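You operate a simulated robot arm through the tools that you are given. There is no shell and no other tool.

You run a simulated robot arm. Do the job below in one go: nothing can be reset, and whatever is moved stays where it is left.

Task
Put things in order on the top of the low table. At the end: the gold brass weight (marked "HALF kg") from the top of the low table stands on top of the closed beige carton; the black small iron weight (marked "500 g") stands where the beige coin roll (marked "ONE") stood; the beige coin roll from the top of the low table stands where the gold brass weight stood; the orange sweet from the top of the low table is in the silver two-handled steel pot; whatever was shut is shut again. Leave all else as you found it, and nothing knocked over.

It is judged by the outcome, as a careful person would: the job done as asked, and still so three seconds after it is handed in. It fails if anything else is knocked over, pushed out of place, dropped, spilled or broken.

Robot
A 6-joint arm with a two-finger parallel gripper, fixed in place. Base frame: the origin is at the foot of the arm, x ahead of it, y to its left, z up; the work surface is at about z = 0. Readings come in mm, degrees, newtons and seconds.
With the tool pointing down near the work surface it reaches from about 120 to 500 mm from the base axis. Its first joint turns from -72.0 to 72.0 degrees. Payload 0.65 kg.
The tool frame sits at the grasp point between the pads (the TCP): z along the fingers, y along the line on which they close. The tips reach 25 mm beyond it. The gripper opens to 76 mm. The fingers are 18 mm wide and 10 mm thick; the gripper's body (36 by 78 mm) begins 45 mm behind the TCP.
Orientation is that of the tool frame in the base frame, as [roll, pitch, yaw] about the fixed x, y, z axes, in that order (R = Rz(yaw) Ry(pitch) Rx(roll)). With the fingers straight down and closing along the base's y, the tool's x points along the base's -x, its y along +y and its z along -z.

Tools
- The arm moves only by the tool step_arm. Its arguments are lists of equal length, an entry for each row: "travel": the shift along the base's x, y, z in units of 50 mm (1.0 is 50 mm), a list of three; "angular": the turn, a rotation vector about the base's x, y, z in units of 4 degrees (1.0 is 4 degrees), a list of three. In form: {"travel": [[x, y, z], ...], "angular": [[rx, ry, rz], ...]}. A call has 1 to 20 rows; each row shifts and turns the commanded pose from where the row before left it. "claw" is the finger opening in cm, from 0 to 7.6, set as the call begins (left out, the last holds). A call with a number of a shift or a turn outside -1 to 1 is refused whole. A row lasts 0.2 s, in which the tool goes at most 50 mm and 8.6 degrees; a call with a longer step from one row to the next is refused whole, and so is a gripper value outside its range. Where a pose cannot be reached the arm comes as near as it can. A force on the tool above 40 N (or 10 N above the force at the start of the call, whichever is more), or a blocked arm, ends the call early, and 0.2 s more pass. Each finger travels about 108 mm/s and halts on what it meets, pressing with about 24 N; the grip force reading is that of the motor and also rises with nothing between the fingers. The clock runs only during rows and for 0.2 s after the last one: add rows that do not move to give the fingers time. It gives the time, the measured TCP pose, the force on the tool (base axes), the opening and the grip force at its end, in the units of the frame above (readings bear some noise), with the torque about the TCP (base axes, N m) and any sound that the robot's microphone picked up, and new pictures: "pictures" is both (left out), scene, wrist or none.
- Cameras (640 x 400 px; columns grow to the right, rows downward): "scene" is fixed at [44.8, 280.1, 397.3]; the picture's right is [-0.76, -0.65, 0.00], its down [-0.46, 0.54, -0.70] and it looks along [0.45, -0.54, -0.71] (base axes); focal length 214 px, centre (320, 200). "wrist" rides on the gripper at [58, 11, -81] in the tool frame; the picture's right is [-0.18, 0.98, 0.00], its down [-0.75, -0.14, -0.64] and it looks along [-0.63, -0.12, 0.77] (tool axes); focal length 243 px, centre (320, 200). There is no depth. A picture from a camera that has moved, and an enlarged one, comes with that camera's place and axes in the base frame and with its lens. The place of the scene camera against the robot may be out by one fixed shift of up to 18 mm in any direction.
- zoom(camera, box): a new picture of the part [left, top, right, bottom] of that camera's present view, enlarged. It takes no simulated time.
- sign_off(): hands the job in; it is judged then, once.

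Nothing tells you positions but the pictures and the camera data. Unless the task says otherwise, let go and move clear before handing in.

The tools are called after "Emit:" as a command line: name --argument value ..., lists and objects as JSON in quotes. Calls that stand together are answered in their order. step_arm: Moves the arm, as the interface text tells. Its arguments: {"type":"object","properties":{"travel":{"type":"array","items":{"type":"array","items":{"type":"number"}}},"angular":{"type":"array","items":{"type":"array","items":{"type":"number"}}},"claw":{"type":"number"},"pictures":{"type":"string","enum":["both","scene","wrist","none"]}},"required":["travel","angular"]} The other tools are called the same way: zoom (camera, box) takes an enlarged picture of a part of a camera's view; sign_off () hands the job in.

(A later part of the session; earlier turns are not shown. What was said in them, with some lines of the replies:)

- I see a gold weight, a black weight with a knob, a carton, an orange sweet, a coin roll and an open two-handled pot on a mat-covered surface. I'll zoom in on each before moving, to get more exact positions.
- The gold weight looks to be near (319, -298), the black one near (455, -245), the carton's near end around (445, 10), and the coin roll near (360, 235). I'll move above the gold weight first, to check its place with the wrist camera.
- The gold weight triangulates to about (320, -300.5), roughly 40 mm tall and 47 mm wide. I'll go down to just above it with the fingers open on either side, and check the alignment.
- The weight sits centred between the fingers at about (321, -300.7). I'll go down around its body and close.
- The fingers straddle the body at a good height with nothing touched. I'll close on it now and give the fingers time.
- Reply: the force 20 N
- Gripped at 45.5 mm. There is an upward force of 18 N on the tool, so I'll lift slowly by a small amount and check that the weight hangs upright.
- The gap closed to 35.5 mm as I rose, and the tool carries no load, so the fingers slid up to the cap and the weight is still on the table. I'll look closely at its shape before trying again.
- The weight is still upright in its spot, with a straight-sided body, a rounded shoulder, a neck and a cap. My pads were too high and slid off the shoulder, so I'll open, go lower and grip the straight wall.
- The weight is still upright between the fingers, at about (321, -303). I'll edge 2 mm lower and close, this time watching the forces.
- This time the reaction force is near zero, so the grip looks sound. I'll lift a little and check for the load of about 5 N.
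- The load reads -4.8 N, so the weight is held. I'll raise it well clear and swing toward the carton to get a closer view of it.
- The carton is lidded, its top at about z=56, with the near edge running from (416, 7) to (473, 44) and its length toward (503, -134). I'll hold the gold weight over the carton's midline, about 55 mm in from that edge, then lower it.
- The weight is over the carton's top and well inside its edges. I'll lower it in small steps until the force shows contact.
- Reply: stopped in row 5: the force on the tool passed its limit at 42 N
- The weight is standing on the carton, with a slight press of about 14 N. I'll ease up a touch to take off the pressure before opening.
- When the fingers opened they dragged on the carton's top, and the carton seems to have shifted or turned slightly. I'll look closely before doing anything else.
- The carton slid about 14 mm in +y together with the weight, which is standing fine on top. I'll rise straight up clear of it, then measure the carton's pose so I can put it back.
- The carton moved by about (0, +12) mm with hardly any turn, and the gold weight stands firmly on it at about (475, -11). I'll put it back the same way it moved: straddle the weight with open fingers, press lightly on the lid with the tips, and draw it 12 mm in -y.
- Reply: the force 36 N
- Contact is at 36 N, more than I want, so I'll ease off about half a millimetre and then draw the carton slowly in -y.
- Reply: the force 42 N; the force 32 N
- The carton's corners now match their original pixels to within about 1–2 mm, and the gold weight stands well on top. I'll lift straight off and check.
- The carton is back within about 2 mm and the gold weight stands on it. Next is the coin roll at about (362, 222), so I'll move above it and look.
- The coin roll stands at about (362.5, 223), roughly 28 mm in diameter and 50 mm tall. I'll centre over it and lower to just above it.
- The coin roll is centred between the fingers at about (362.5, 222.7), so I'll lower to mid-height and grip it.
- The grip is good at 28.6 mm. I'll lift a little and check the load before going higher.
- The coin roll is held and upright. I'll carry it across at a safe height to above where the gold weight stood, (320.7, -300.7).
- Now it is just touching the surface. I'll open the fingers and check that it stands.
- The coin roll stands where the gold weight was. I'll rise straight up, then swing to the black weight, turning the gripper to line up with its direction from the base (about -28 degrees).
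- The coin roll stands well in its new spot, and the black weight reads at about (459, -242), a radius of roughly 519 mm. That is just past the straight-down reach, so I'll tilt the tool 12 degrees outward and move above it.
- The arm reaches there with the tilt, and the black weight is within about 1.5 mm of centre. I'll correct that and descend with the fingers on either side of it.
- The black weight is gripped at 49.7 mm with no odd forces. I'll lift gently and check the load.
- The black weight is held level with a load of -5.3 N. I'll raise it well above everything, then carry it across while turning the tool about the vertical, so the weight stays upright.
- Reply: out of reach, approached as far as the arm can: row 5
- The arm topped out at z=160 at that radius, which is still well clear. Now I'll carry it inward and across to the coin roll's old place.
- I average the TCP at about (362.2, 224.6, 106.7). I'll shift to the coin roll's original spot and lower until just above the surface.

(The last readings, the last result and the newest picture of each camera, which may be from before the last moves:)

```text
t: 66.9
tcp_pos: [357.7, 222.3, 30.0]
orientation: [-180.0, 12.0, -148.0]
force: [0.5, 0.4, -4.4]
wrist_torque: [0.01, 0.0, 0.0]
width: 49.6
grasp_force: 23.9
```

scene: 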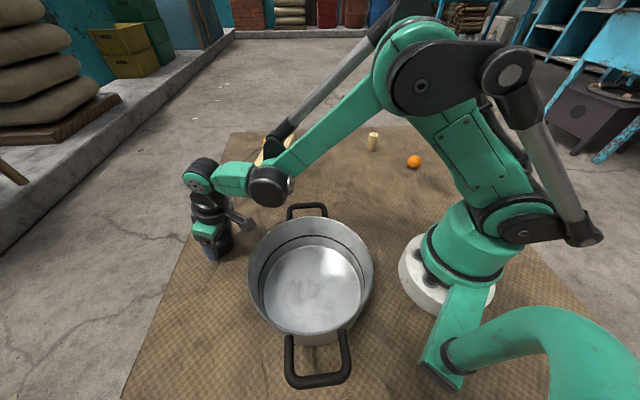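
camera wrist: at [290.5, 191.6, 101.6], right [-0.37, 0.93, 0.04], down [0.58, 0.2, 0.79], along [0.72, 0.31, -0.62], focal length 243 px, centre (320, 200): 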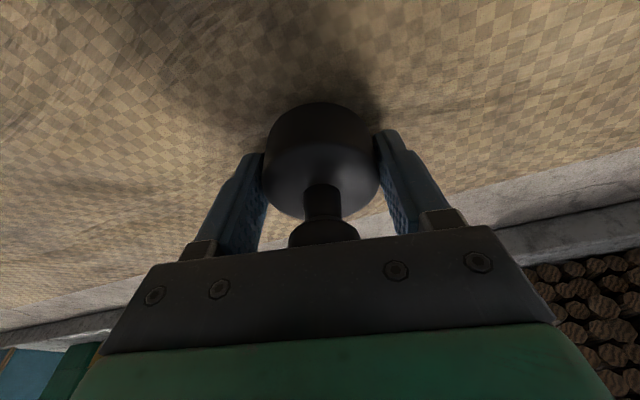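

The load is still fully on the tool, so it hasn't touched down. Several readings put the TCP about 3.5 mm short in x, so I'll correct that before setting it down.

Emit:
step_arm --travel '[[0, 0, 0.02], [0.064, 0.008, 0], [0, 0, 0]]' --angular '[[0, 0, 0], [0, 0, 0], [0, 0, 0]]' --pictures "none"

Emit:
step_arm --travel '[[0, 0, 0]]' --angular '[[0, 0, 0]]' --pictures "none"

Emit:
step_arm --travel '[[0, 0, 0]]' --angular '[[0, 0, 0]]' --pictures "none"

Emit:
step_arm --travel '[[0, 0, 0]]' --angular '[[0, 0, 0]]' --pictures "none"

```text
t: 67.7
tcp_pos: [361.3, 222.8, 31.1]
orientation: [-179.9, 12.1, -147.9]
force: [-0.3, 0.1, -4.2]
wrist_torque: [-0.01, -0.02, -0.01]
width: 49.7
grasp_force: 23.3
```

```text
t: 68.1
tcp_pos: [362.2, 223.5, 31.0]
orientation: [-179.9, 12.1, -148.0]
force: [0.5, -0.6, -4.7]
wrist_torque: [0.02, -0.01, 0.01]
width: 49.4
grasp_force: 23.7
```

```text
t: 68.5
tcp_pos: [362.0, 223.0, 29.7]
orientation: [-179.9, 12.1, -147.9]
force: [0.2, -0.5, -4.6]
wrist_torque: [-0.02, 0.0, 0.0]
width: 49.8
grasp_force: 24.0
```

```text
t: 68.9
tcp_pos: [362.1, 222.8, 30.7]
orientation: [-179.9, 12.0, -147.9]
force: [0.8, 1.0, -5.6]
wrist_torque: [0.0, 0.02, 0.0]
width: 49.6
grasp_force: 23.4
```

It's now at about (362, 223). I'll lower in half-millimetre steps until it rests.

Emit:
step_arm --travel '[[0, 0, -0.02], [0, 0, -0.01], [0, 0, 0]]' --angular '[[0, 0, 0], [0, 0, 0], [0, 0, 0]]' --pictures "none"

Emit:
step_arm --travel '[[0, 0, -0.01], [0, 0, 0]]' --angular '[[0, 0, 0], [0, 0, 0]]' --pictures "none"

```text
t: 69.7
tcp_pos: [362.7, 223.4, 30.9]
orientation: [-179.9, 12.2, -148.1]
force: [0.6, -0.2, -4.7]
wrist_torque: [0.0, 0.01, 0.01]
width: 49.6
grasp_force: 24.0
```

```text
t: 70.3
tcp_pos: [362.4, 222.3, 28.3]
orientation: [-179.9, 12.0, -147.9]
force: [0.0, -0.5, -4.1]
wrist_torque: [-0.03, 0.0, -0.01]
width: 49.5
grasp_force: 24.3
```

Emit:
step_arm --travel '[[0, 0, -0.01], [0, 0, 0]]' --angular '[[0, 0, 0], [0, 0, 0]]' --pictures "none"

Emit:
step_arm --travel '[[0, 0, -0.006], [0, 0, 0]]' --angular '[[0, 0, 0], [0, 0, 0]]' --pictures "none"

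```text
t: 70.9
tcp_pos: [362.8, 223.7, 29.0]
orientation: [-179.9, 12.1, -147.9]
force: [0.2, 0.1, -4.4]
wrist_torque: [-0.01, 0.0, 0.02]
width: 49.6
grasp_force: 23.8
```

```text
t: 71.5
tcp_pos: [362.6, 223.2, 29.0]
orientation: [-179.9, 12.2, -148.0]
force: [0.6, 0.0, -4.7]
wrist_torque: [-0.02, 0.03, 0.0]
width: 49.7
grasp_force: 24.1
```

Emit:
step_arm --travel '[[0, 0, -0.01], [0, 0, 0]]' --angular '[[0, 0, 0], [0, 0, 0]]' --pictures "none"

Emit:
step_arm --travel '[[0, 0, -0.006], [0, 0, 0]]' --angular '[[0, 0, 0], [0, 0, 0]]' --pictures "none"

```text
t: 72.1
tcp_pos: [361.1, 222.6, 28.1]
orientation: [-179.8, 12.1, -148.0]
force: [-7.1, -1.7, 14.5]
wrist_torque: [0.06, 0.05, -0.01]
width: 49.7
grasp_force: 24.7
```

```text
t: 72.7
tcp_pos: [362.5, 223.0, 28.0]
orientation: [-179.9, 12.2, -148.0]
force: [1.8, 6.5, 14.2]
wrist_torque: [0.11, -0.04, 0.01]
width: 49.6
grasp_force: 24.3
```

It is resting on the surface now. I'll ease the press off slightly and open the fingers.

Emit:
step_arm --travel '[[0, 0, 0.008], [0, 0, 0]]' --angular '[[0, 0, 0], [0, 0, 0]]' --pictures "none"

Emit:
step_arm --travel '[[0, 0, 0], [0, 0, 0], [0, 0, 0], [0, 0, 0]]' --angular '[[0, 0, 0], [0, 0, 0], [0, 0, 0], [0, 0, 0]]' --claw 7.6 --pictures "both"

```text
t: 73.3
tcp_pos: [362.4, 222.0, 28.2]
orientation: [-179.8, 12.0, -148.0]
force: [1.0, 1.2, -0.3]
wrist_torque: [0.16, -0.14, -0.03]
width: 49.6
grasp_force: 23.8
```

```text
t: 74.3
tcp_pos: [361.4, 222.9, 26.5]
orientation: [180.0, 12.2, -147.9]
force: [0.8, 0.2, 0.2]
wrist_torque: [0.0, 0.02, 0.0]
width: 75.9
grasp_force: 0.0
camera wrist: at [292.8, 192.0, 94.1], right [-0.37, 0.93, 0.04], down [0.58, 0.2, 0.79], along [0.72, 0.31, -0.62], focal length 243 px, centre (320, 200)
```

scene: 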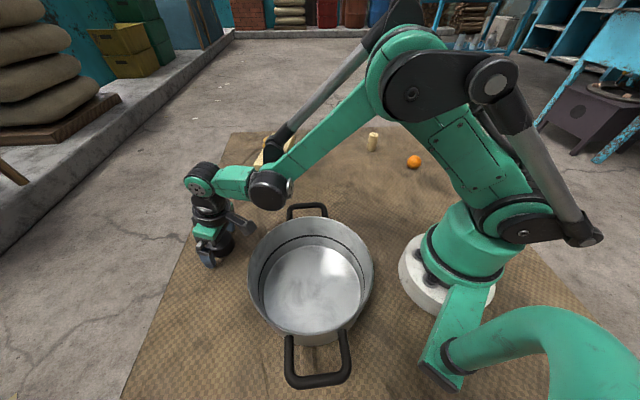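
wrist: 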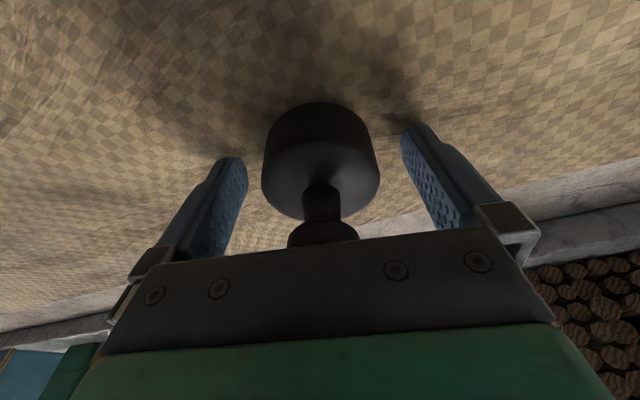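

The black weight stands free in the coin roll's old place. I'll rise straight up and check it from above.

Emit:
step_arm --travel '[[0, 0, 0.1], [0, 0, 0.3], [0, 0, 0.5], [0, 0, 0.6], [0, 0, 0.6], [0, 0, 0.5], [0, 0, 0], [0, 0, 0]]' --angular '[[0, 0, 0], [0, 0, 0], [0, 0, 0], [0, 0, 0], [0, 0, 0], [0, 0, 0], [0, 0, 0], [0, 0, 0]]' --pictures "both"

Emit:
zoom --camera "scene" --box '[180, 200, 280, 270]'

```text
t: 76.1
tcp_pos: [360.8, 222.6, 157.7]
orientation: [-179.9, 12.2, -148.0]
force: [-0.6, -0.2, -0.1]
wrist_torque: [-0.01, 0.0, -0.01]
width: 76.1
grasp_force: 0.0
camera wrist: at [290.5, 192.4, 223.7], right [-0.37, 0.93, 0.04], down [0.58, 0.2, 0.79], along [0.72, 0.31, -0.62], focal length 243 px, centre (320, 200)
```

scene: 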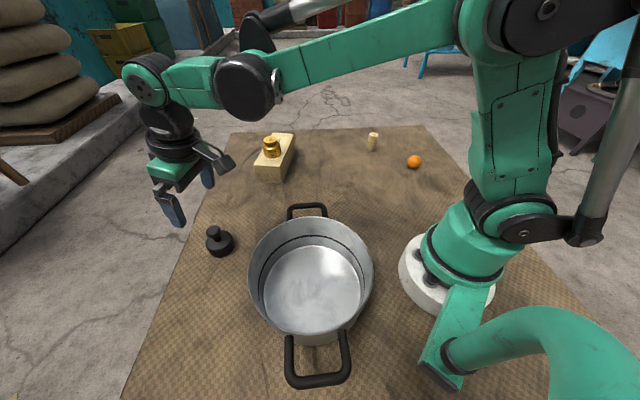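
wrist: 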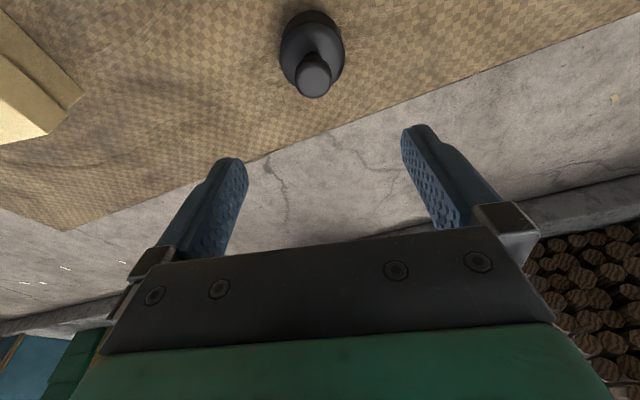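

```text
5.71 times, centred on (230, 235) of scene
camera zoom: at [44.8, 280.1, 397.3], right [-0.76, -0.65, 0.0], down [-0.46, 0.54, -0.7], along [0.45, -0.54, -0.71], focal length 1226 px, centre (834, 0)
```

zoom: 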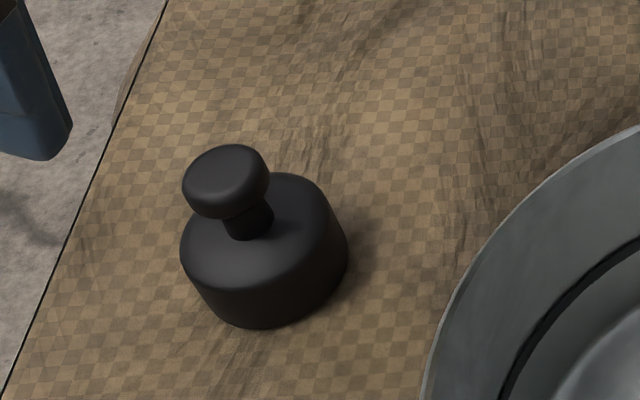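

The black weight sits where the coin roll's base was. Next is the orange sweet, near (175, -291), so I'll level the tool and swing over there at a safe height.

Emit:
step_arm --travel '[[0, 0, 0], [0, 0, 0], [0, 0, 0], [-0.15, -0.4, 0], [-0.219, -0.6, 0], [-0.219, -0.6, 0], [-0.219, -0.6, 0], [-0.219, -0.6, 0], [-0.219, -0.6, 0], [-0.219, -0.6, 0], [-0.219, -0.6, 0], [-0.219, -0.6, 0], [-0.219, -0.6, 0], [-0.219, -0.6, 0], [-0.219, -0.6, 0], [-0.219, -0.6, 0], [-0.219, -0.6, 0], [-0.219, -0.6, 0], [-0.219, -0.6, 0], [-0.219, -0.6, 0]]' --angular '[[-0.53, 0.848, 0], [-0.53, 0.848, 0], [-0.53, 0.848, 0], [0, 0, -1], [0, 0, -1], [0, 0, -1], [0, 0, -1], [0, 0, -1], [0, 0, -1], [0, 0, -1], [0, 0, -1], [0, 0, -1], [0, 0, -1], [0, 0, -1], [0, 0, -1], [0, 0, -1], [0, 0, -1], [0, 0, -1], [0, 0, -1], [0, 0, -1]]' --pictures "both"

```text
t: 80.3
tcp_pos: [178.6, -276.6, 157.5]
orientation: [-179.8, 0.1, 143.9]
force: [-0.6, -0.5, 0.2]
wrist_torque: [0.02, -0.01, -0.02]
width: 75.9
grasp_force: 0.0
camera wrist: at [137.2, -234.5, 236.7], right [0.73, 0.69, 0.0], down [0.53, -0.56, 0.64], along [0.44, -0.47, -0.76], focal length 243 px, centre (320, 200)
```

scene: 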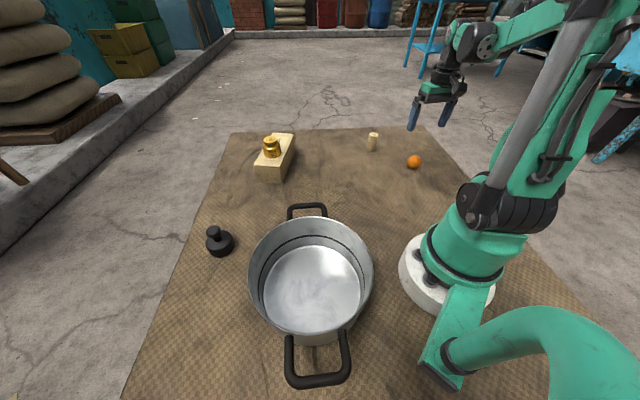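
wrist: 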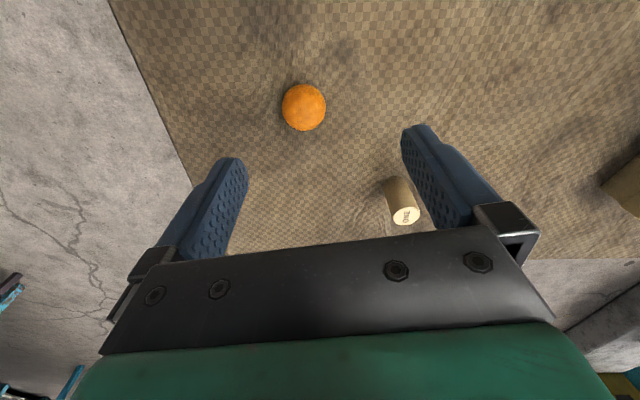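

The orange sweet is at about (178, -298), roughly 39 mm across. I'll centre over it and descend part way to check.

Emit:
step_arm --travel '[[-0.03, -0.416, 0], [0, 0, -0.5], [0, 0, -0.6], [0, 0, -0.5], [0, 0, -0.2], [0, 0, 0], [0, 0, 0]]' --angular '[[0, 0, 0], [0, 0, 0], [0, 0, 0], [0, 0, 0], [0, 0, 0], [0, 0, 0], [0, 0, 0]]' --pictures "wrist"

```text
t: 81.9
tcp_pos: [179.4, -296.8, 68.3]
orientation: [-179.9, 0.1, 144.0]
force: [1.1, -0.4, -0.2]
wrist_torque: [-0.02, 0.02, -0.01]
width: 76.0
grasp_force: 0.0
camera wrist: at [137.6, -253.4, 149.0], right [0.73, 0.69, 0.0], down [0.53, -0.56, 0.64], along [0.44, -0.47, -0.76], focal length 243 px, centre (320, 200)
```

wrist: 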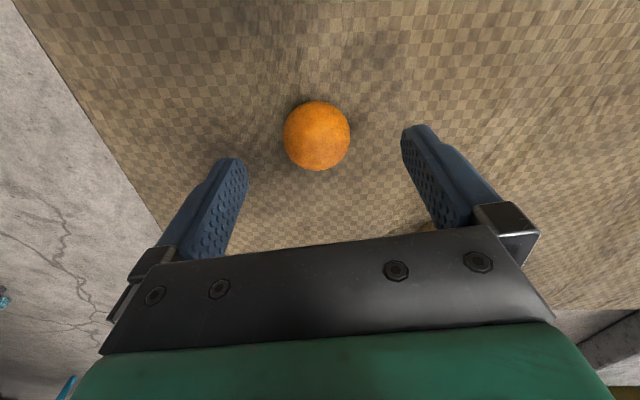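

Emit:
step_arm --travel '[[-0.05, -0.03, -0.3], [0, 0, -0.3], [0, 0, -0.15], [0, 0, -0.04], [0, 0, 0], [0, 0, 0]]' --angular '[[0, 0, 0], [0, 0, 0], [0, 0, 0], [0, 0, 0], [0, 0, 0], [0, 0, 0]]' --pictures "both"

```text
t: 83.3
tcp_pos: [176.1, -298.5, 28.4]
orientation: [-179.9, 0.0, 143.9]
force: [1.0, 0.4, -0.4]
wrist_torque: [-0.01, -0.01, 0.0]
width: 76.1
grasp_force: 0.0
camera wrist: at [135.6, -256.0, 108.6], right [0.73, 0.69, 0.0], down [0.53, -0.56, 0.64], along [0.44, -0.47, -0.76], focal length 243 px, centre (320, 200)
```

scene: 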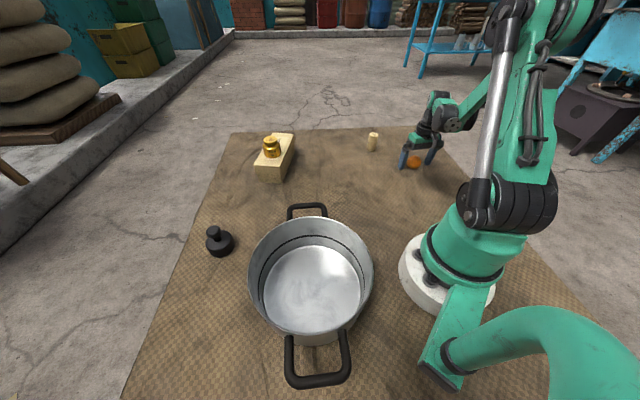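
wrist: 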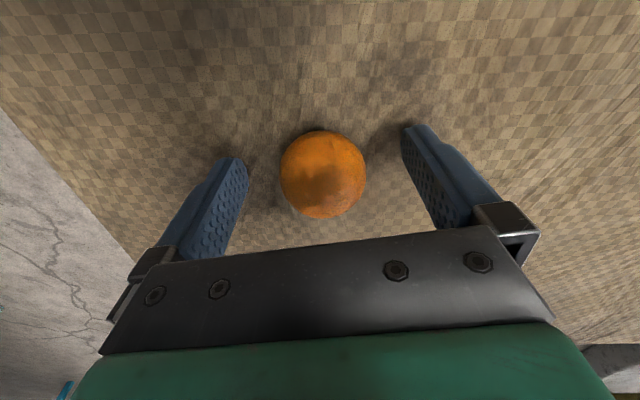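

The sweet is centred between the fingers, so I'll close on it.

Emit:
step_arm --travel '[[0, 0, 0], [0, 0, 0], [0, 0, 0], [0, 0, 0]]' --angular '[[0, 0, 0], [0, 0, 0], [0, 0, 0], [0, 0, 0]]' --claw 3.2 --pictures "wrist"

Emit:
step_arm --travel '[[0, 0, 0.05], [0, 0, 0.1], [0, 0, 0.2], [0, 0, 0]]' --angular '[[0, 0, 0], [0, 0, 0], [0, 0, 0], [0, 0, 0]]' --pictures "both"

```text
t: 84.3
tcp_pos: [176.9, -298.2, 28.0]
orientation: [-179.9, 0.1, 143.9]
force: [0.1, -0.3, 0.1]
wrist_torque: [-0.02, -0.01, 0.0]
width: 36.5
grasp_force: 23.9
camera wrist: at [135.6, -256.0, 108.6], right [0.73, 0.69, 0.0], down [0.53, -0.56, 0.64], along [0.44, -0.47, -0.76], focal length 243 px, centre (320, 200)
```

wrist: 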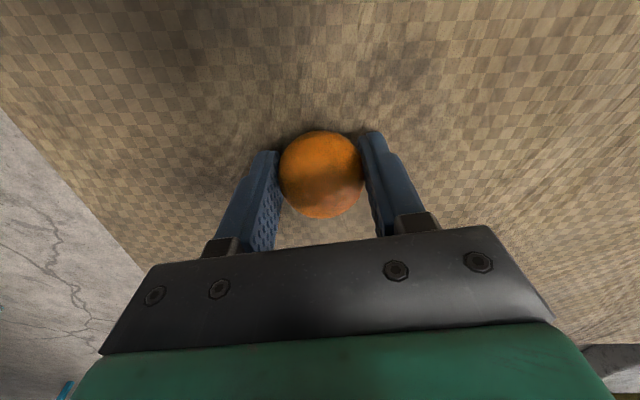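

```text
t: 85.3
tcp_pos: [175.3, -298.9, 47.7]
orientation: [-180.0, 0.0, 144.0]
force: [-0.4, -0.4, -1.3]
wrist_torque: [0.0, -0.03, 0.01]
width: 36.4
grasp_force: 24.3
camera wrist: at [133.7, -256.0, 127.3], right [0.73, 0.69, 0.0], down [0.53, -0.56, 0.64], along [0.44, -0.47, -0.76], focal length 243 px, centre (320, 200)
```

scene: 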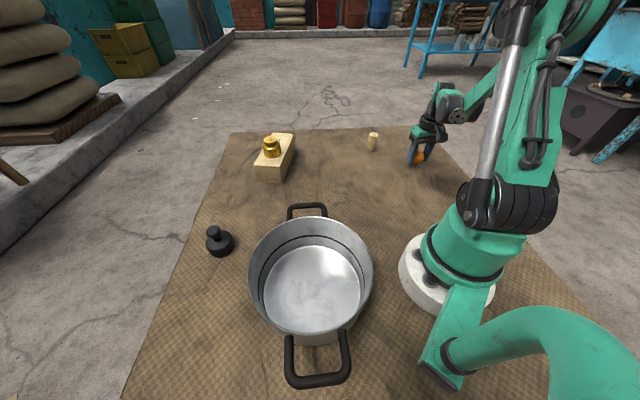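
wrist: 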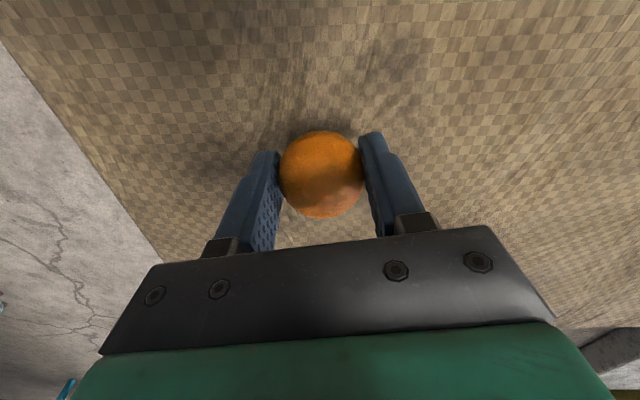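

The sweet is held. I'll raise it high and swing it around in front of the base toward the pot, stopping short to look at the pot with the wrist camera.

Emit:
step_arm --travel '[[0, 0, 0.4], [0, 0, 0.7], [0, 0, 0.8], [0, 0, 0.8], [0, 0, 0.4], [0.3, 0.5, 0], [0.383, 0.697, 0], [0.383, 0.697, 0], [0.383, 0.697, 0], [0.383, 0.697, 0], [0.383, 0.697, 0], [0.05, 0.7, 0], [0, 0.7, 0], [-0.2, 0.7, 0], [-0.4, 0.5, 0], [0, 0, 0], [0, 0, 0]]' --angular '[[0, 0, 0], [0, 0, 0], [0, 0, 0], [0, 0, 0], [0, 0, 0], [0, 0, 1], [0, 0, 1], [0, 0, 1], [0, 0, 1], [0, 0, 1], [0, 0, 1], [0, 0, 1], [0, 0, 1], [0, 0, 1], [0, 0, 1], [0, 0, 0], [0, 0, 0]]' --pictures "both"

```text
t: 88.9
tcp_pos: [259.2, 32.9, 199.3]
orientation: [-179.9, 0.0, -176.1]
force: [-0.9, -0.6, -0.3]
wrist_torque: [0.01, 0.02, -0.01]
width: 36.3
grasp_force: 24.4
camera wrist: at [198.9, 38.8, 279.6], right [0.12, 0.99, 0.0], down [0.76, -0.09, 0.64], along [0.64, -0.08, -0.76], focal length 243 px, centre (320, 200)
```

scene: 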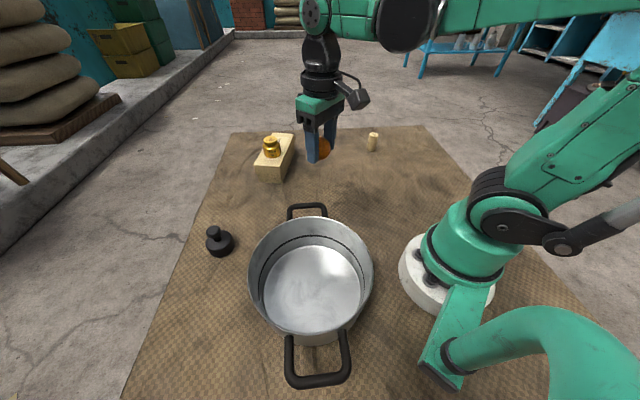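
wrist: 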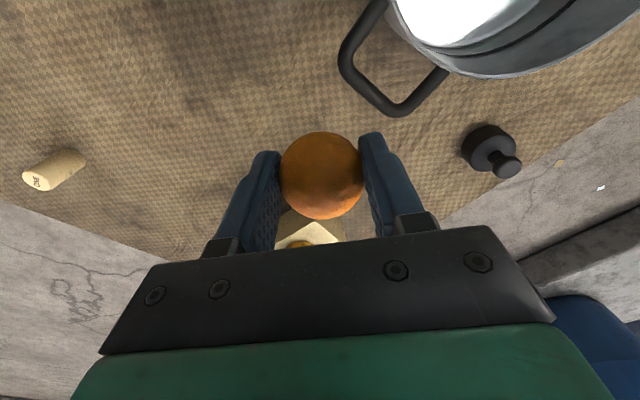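

I can see the pot's far handle and rim at the top of the wrist view. I'll move to above the pot at the same height and look again.

Emit:
step_arm --travel '[[-0.38, 0.5, 0], [-0.4, 0.6, 0], [-0.4, 0.6, 0], [-0.4, 0.6, 0], [-0.4, 0.6, 0], [0, 0, 0], [0, 0, 0]]' --angular '[[0, 0, 1], [0, 0, 1], [0, 0, 1], [0, 0, 1], [0, 0, 1], [0, 0, 0], [0, 0, 0]]' --pictures "both"

```text
t: 90.5
tcp_pos: [160.1, 174.7, 203.5]
orientation: [-180.0, 0.0, -156.0]
force: [-1.0, -0.9, 0.9]
wrist_torque: [0.01, -0.03, 0.01]
width: 36.3
grasp_force: 24.5
camera wrist: at [101.6, 160.2, 283.8], right [-0.23, 0.97, 0.0], down [0.74, 0.18, 0.64], along [0.63, 0.15, -0.76], focal length 243 px, centre (320, 200)
```

scene: 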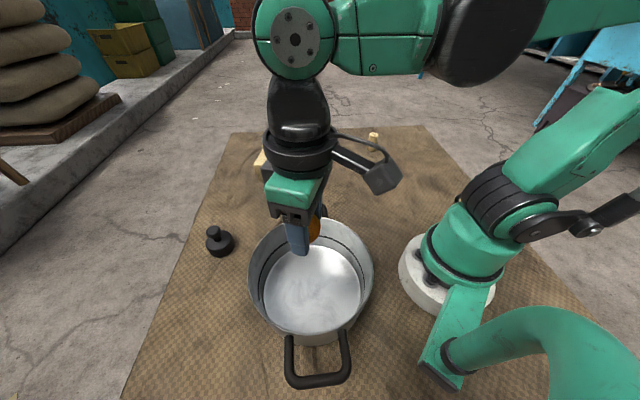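
wrist: 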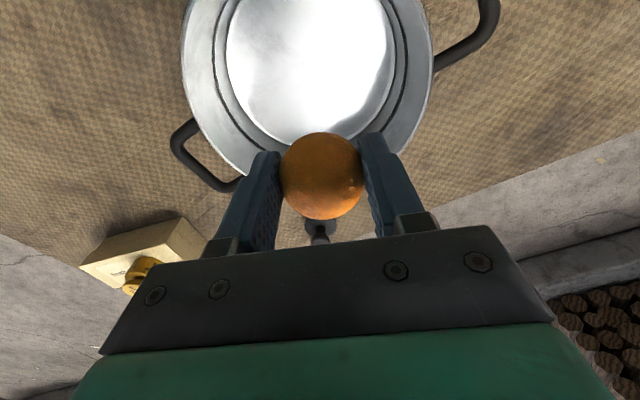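

The pot's centre is around (162, 168), directly under the sweet. I'll nudge to the centre and lower the sweet inside.

Emit:
step_arm --travel '[[0.04, -0.12, 0], [0, 0, -0.4], [0, 0, -0.7], [0, 0, -0.7], [0, 0, -0.5], [0, 0, -0.3], [0, 0, 0], [0, 0, 0]]' --angular '[[0, 0, 0], [0, 0, 0], [0, 0, 0], [0, 0, 0], [0, 0, 0], [0, 0, 0], [0, 0, 0], [0, 0, 0]]' --pictures "both"

Emit:
zoom --camera "scene" --box '[210, 180, 430, 390]'

```text
t: 92.3
tcp_pos: [162.9, 170.5, 69.7]
orientation: [-179.9, 0.0, -156.1]
force: [-0.7, 1.2, -0.7]
wrist_torque: [0.02, -0.01, -0.01]
width: 37.0
grasp_force: 23.9
camera wrist: at [103.4, 155.7, 149.6], right [-0.23, 0.97, 0.0], down [0.74, 0.18, 0.64], along [0.63, 0.15, -0.76], focal length 243 px, centre (320, 200)
```

scene: 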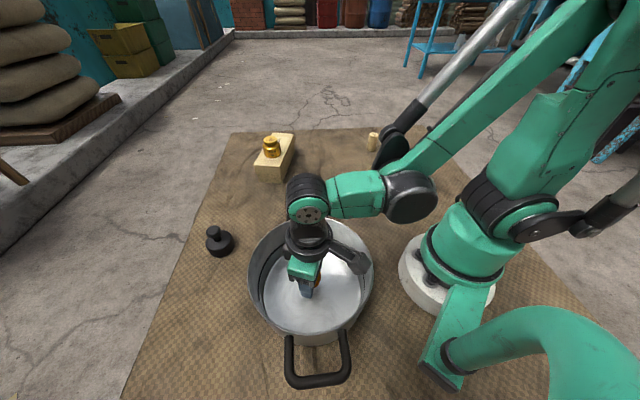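
wrist: 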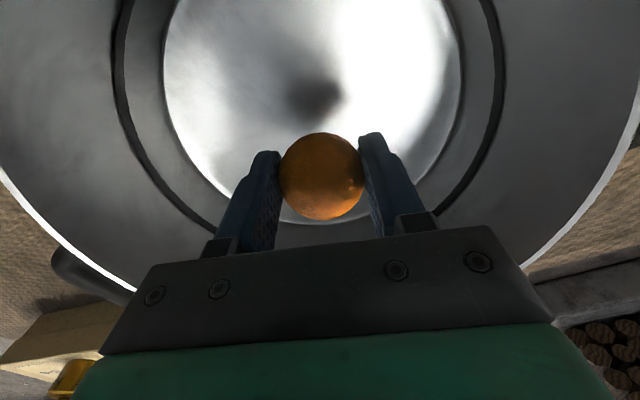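

```text
1.90 times, centred on (320, 285) of scene
camera zoom: at [44.8, 280.1, 397.3], right [-0.76, -0.65, 0.0], down [-0.46, 0.54, -0.7], along [0.45, -0.54, -0.71], focal length 408 px, centre (320, 38)
```

zoom: 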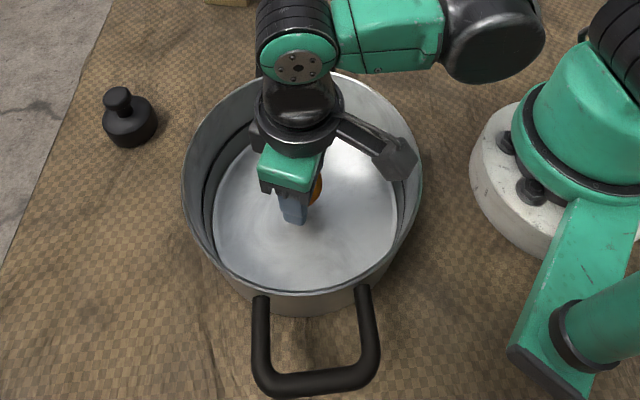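

The gripper is well inside the rim with clearance all round. I'll lower further in gentle steps.

Emit:
step_arm --travel '[[0, 0, -0.2], [0, 0, -0.2], [0, 0, -0.1], [0, 0, 0], [0, 0, 0]]' --angular '[[0, 0, 0], [0, 0, 0], [0, 0, 0], [0, 0, 0], [0, 0, 0]]' --pictures "both"

Emit:
zoom --camera "scene" --box '[240, 200, 400, 350]'

```text
t: 93.5
tcp_pos: [162.4, 168.0, 45.4]
orientation: [-179.9, 0.1, -156.0]
force: [-0.3, -0.2, -1.3]
wrist_torque: [0.0, -0.02, 0.02]
width: 36.8
grasp_force: 24.2
camera wrist: at [103.3, 154.3, 126.1], right [-0.23, 0.97, 0.0], down [0.74, 0.18, 0.64], along [0.63, 0.15, -0.76], focal length 243 px, centre (320, 200)
```

scene: 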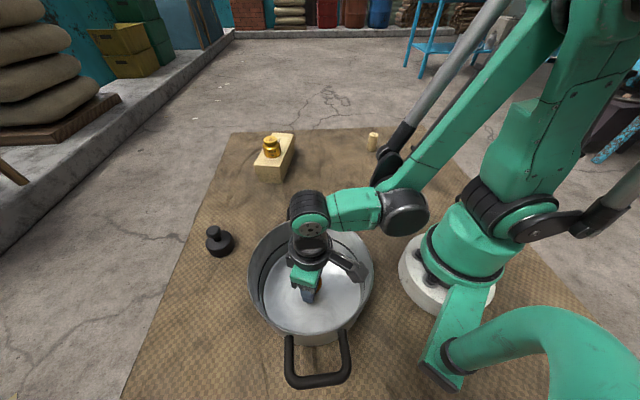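
wrist: 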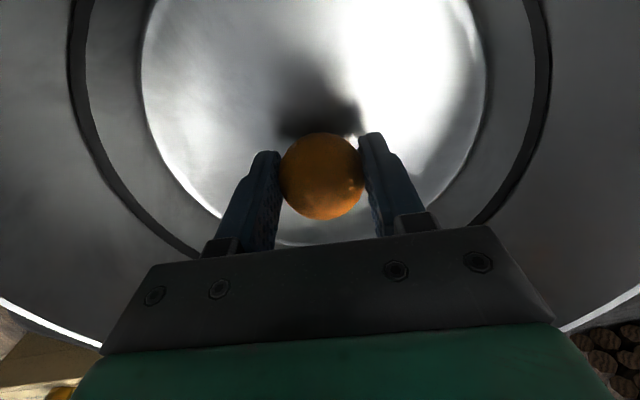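

```text
2.67 times, centred on (320, 275) of scene
camera zoom: at [44.8, 280.1, 397.3], right [-0.76, -0.65, 0.0], down [-0.46, 0.54, -0.7], along [0.45, -0.54, -0.71], focal length 572 px, centre (320, 0)
```

zoom: 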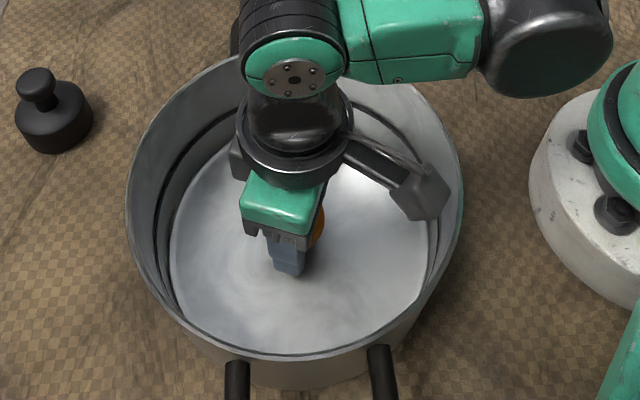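

Emit:
step_arm --travel '[[0, 0, -0.05], [0, 0, -0.05], [0, 0, -0.04], [0, 0, 0]]' --angular '[[0, 0, 0], [0, 0, 0], [0, 0, 0], [0, 0, 0]]' --pictures "wrist"

```text
t: 94.5
tcp_pos: [162.0, 168.3, 39.1]
orientation: [-179.9, 0.1, -156.0]
force: [0.1, -0.5, -0.4]
wrist_torque: [0.02, 0.01, -0.01]
width: 36.7
grasp_force: 24.7
camera wrist: at [103.4, 154.3, 119.7], right [-0.23, 0.97, 0.0], down [0.74, 0.18, 0.64], along [0.63, 0.15, -0.76], focal length 243 px, centre (320, 200)
```

wrist: 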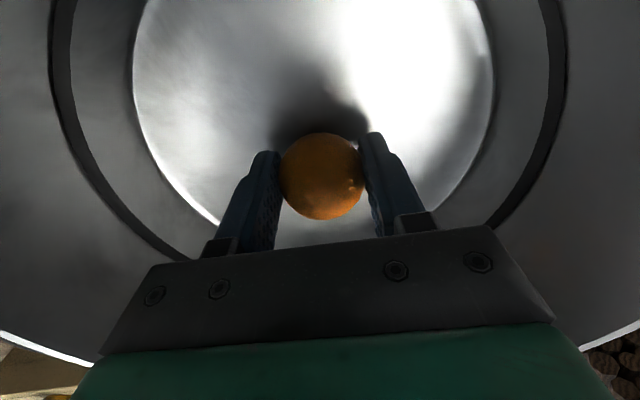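

Emit:
step_arm --travel '[[0, 0, -0.03], [0, 0, -0.03], [0, 0, 0]]' --angular '[[0, 0, 0], [0, 0, 0], [0, 0, 0]]' --pictures "none"

Emit:
step_arm --travel '[[0, 0, -0.02], [0, 0, 0]]' --angular '[[0, 0, 0], [0, 0, 0]]' --pictures "none"

```text
t: 95.3
tcp_pos: [161.8, 169.1, 36.2]
orientation: [-179.9, 0.2, -156.0]
force: [0.0, -0.3, -0.1]
wrist_torque: [-0.01, -0.02, -0.03]
width: 36.5
grasp_force: 24.2
```

```text
t: 95.9
tcp_pos: [161.6, 168.6, 35.1]
orientation: [-179.9, 0.1, -156.1]
force: [0.7, 0.4, -0.3]
wrist_torque: [-0.04, 0.0, 0.01]
width: 36.5
grasp_force: 24.0
```

The sweet is only a few millimetres above the pot floor now. I'll let it go and watch it.

Emit:
step_arm --travel '[[0, 0, 0], [0, 0, 0], [0, 0, 0], [0, 0, 0], [0, 0, 0]]' --angular '[[0, 0, 0], [0, 0, 0], [0, 0, 0], [0, 0, 0], [0, 0, 0]]' --claw 6.5 --pictures "wrist"

```text
t: 97.1
tcp_pos: [159.7, 168.5, 36.0]
orientation: [-179.8, 0.1, -156.1]
force: [0.0, 0.1, 0.2]
wrist_torque: [0.01, 0.02, -0.04]
width: 64.8
grasp_force: 0.0
camera wrist: at [102.9, 154.7, 115.4], right [-0.23, 0.97, 0.0], down [0.74, 0.18, 0.64], along [0.63, 0.15, -0.76], focal length 243 px, centre (320, 200)
```

wrist: 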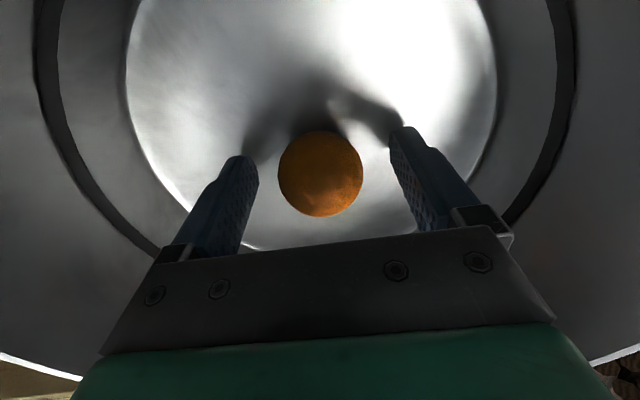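

The sweet rests on the pot floor between the open fingers. I'll rise straight up out of the pot.

Emit:
step_arm --travel '[[0, 0, 0.2], [0, 0, 0.4], [0, 0, 0.6], [0, 0, 0.7], [0, 0, 0.7], [0, 0, 0.7], [0, 0, 0.3], [0, 0, 0], [0, 0, 0]]' --angular '[[0, 0, 0], [0, 0, 0], [0, 0, 0], [0, 0, 0], [0, 0, 0], [0, 0, 0], [0, 0, 0], [0, 0, 0], [0, 0, 0]]' --pictures "both"

```text
t: 99.1
tcp_pos: [163.9, 167.8, 214.9]
orientation: [-179.9, 0.1, -156.0]
force: [0.5, -1.0, 0.1]
wrist_torque: [-0.01, 0.0, 0.02]
width: 65.0
grasp_force: 0.1
camera wrist: at [105.2, 153.3, 295.3], right [-0.23, 0.97, 0.0], down [0.74, 0.18, 0.64], along [0.63, 0.15, -0.76], focal length 243 px, centre (320, 200)
```

scene: 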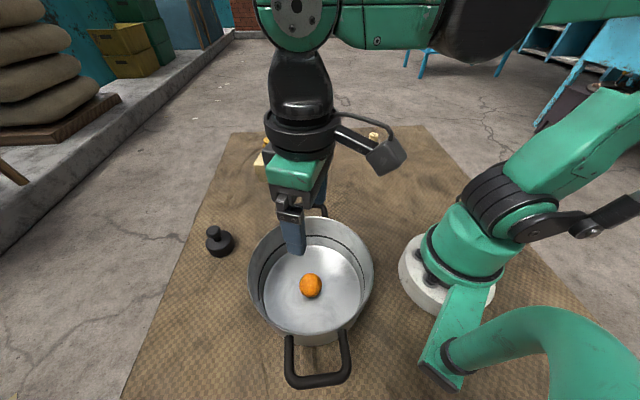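
wrist: 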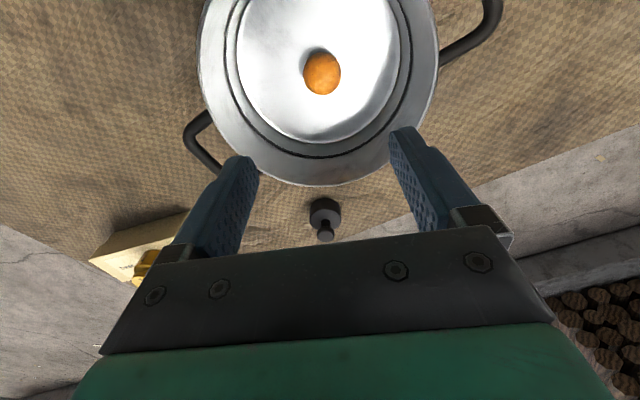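

The sweet is in the pot. I'll move the arm up and away, then check the whole scene before handing in.

Emit:
step_arm --travel '[[0.264, -0.4, 0.19], [0.264, -0.596, 0.19], [0.264, -0.596, 0.19], [0.264, -0.596, 0.19], [0.264, -0.596, 0.19], [0.264, -0.596, 0.19], [0.264, -0.596, 0.19], [0.264, -0.596, 0.19], [0.264, -0.596, 0.19], [0, -0.6, 0], [0, -0.5, 0], [0, 0, 0], [0, 0, 0]]' --angular '[[0, 0, -1], [0, 0, -1], [0, 0, -1], [0, 0, -1], [0, 0, -1], [0, 0, -1], [0, 0, 0], [0, 0, 0], [0, 0, 0], [0, 0, 0], [0, 0, 0], [0, 0, 0], [0, 0, 0]]' --claw 7.6 --pictures "both"

Emit:
zoom --camera "scene" --box '[240, 120, 340, 190]'

Emit:
zoom --camera "scene" --box '[180, 190, 400, 400]'

Emit:
zoom --camera "scene" --box '[240, 110, 440, 235]'

```text
t: 101.9
tcp_pos: [282.2, -143.6, 299.6]
orientation: [-179.9, 0.1, 180.0]
force: [-0.7, -0.1, 0.6]
wrist_torque: [-0.02, 0.01, -0.01]
width: 75.8
grasp_force: 0.0
camera wrist: at [223.3, -133.5, 380.5], right [0.18, 0.98, 0.0], down [0.75, -0.14, 0.64], along [0.63, -0.12, -0.76], focal length 243 px, centre (320, 200)
```

scene: 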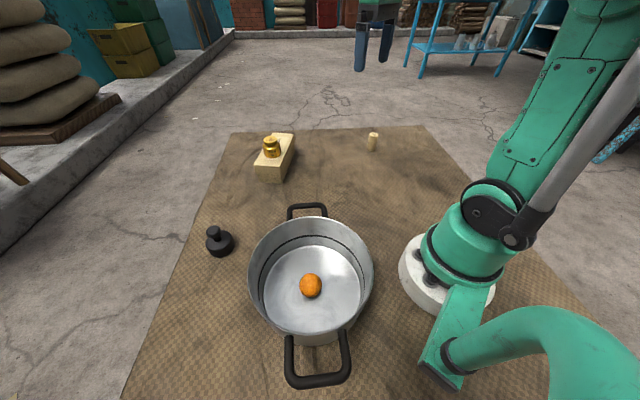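
wrist: 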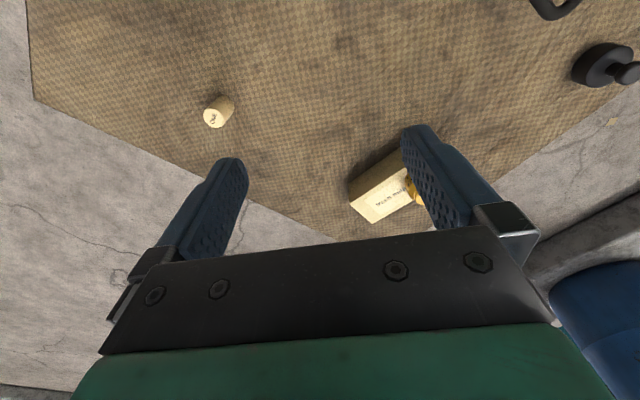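

```text
5.71 times, centred on (290, 155) of scene
camera zoom: at [44.8, 280.1, 397.3], right [-0.76, -0.65, 0.0], down [-0.46, 0.54, -0.7], along [0.45, -0.54, -0.71], focal length 1226 px, centre (491, 457)
```

zoom: 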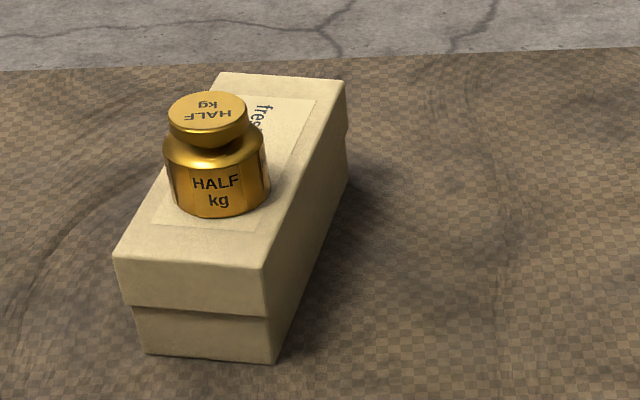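

```text
1.90 times, centred on (290, 295) of scene
camera zoom: at [44.8, 280.1, 397.3], right [-0.76, -0.65, 0.0], down [-0.46, 0.54, -0.7], along [0.45, -0.54, -0.71], focal length 408 px, centre (377, 19)
```

zoom: 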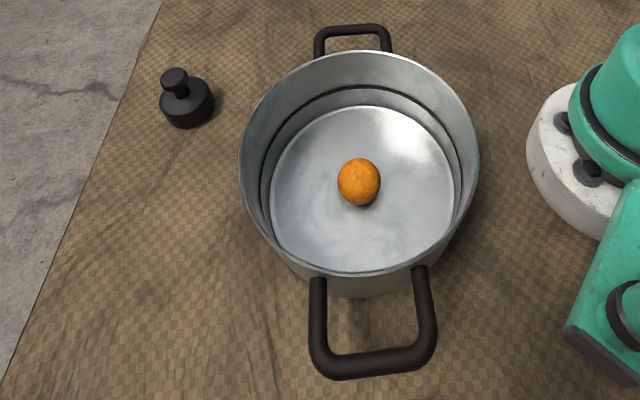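

```text
3.20 times, centred on (340, 172) of scene
camera zoom: at [44.8, 280.1, 397.3], right [-0.76, -0.65, 0.0], down [-0.46, 0.54, -0.7], along [0.45, -0.54, -0.71], focal length 686 px, centre (256, 288)
```

zoom: 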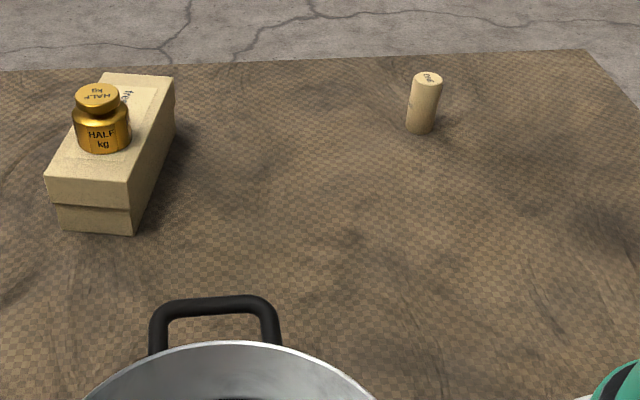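

Everything checks out. The gold weight stands on the shut carton, which is back within about 2 mm of its place. The coin roll stands where the gold weight was, the black weight where the coin roll was, and the orange sweet lies in the unmoved pot. The gripper is empty and clear, so I'm handing in.

Emit:
sign_off

```text
The job is handed in.
```

The job is handed in, with every item in the place you asked for:

- **Gold weight:** it stands on top of the carton, and the carton's lid is still shut.
- **Coin roll:** it stands where the gold weight was.
- **Black weight:** it stands where the coin roll was.
- **Orange sweet:** it lies on the floor of the pot, which has not moved.

**Carton moved:** when I let go of the gold weight, the fingers dragged the carton about 12 mm out of place. I slid it back, and in the last pictures it sits within about 2 mm of where it started.

**First grip slipped:** my first grip on the gold weight slid off and shifted it about 2 mm. The coin roll was placed at the weight's original spot, measured before that happened.

Nothing was knocked over or dropped. The gripper is empty and clear of everything.
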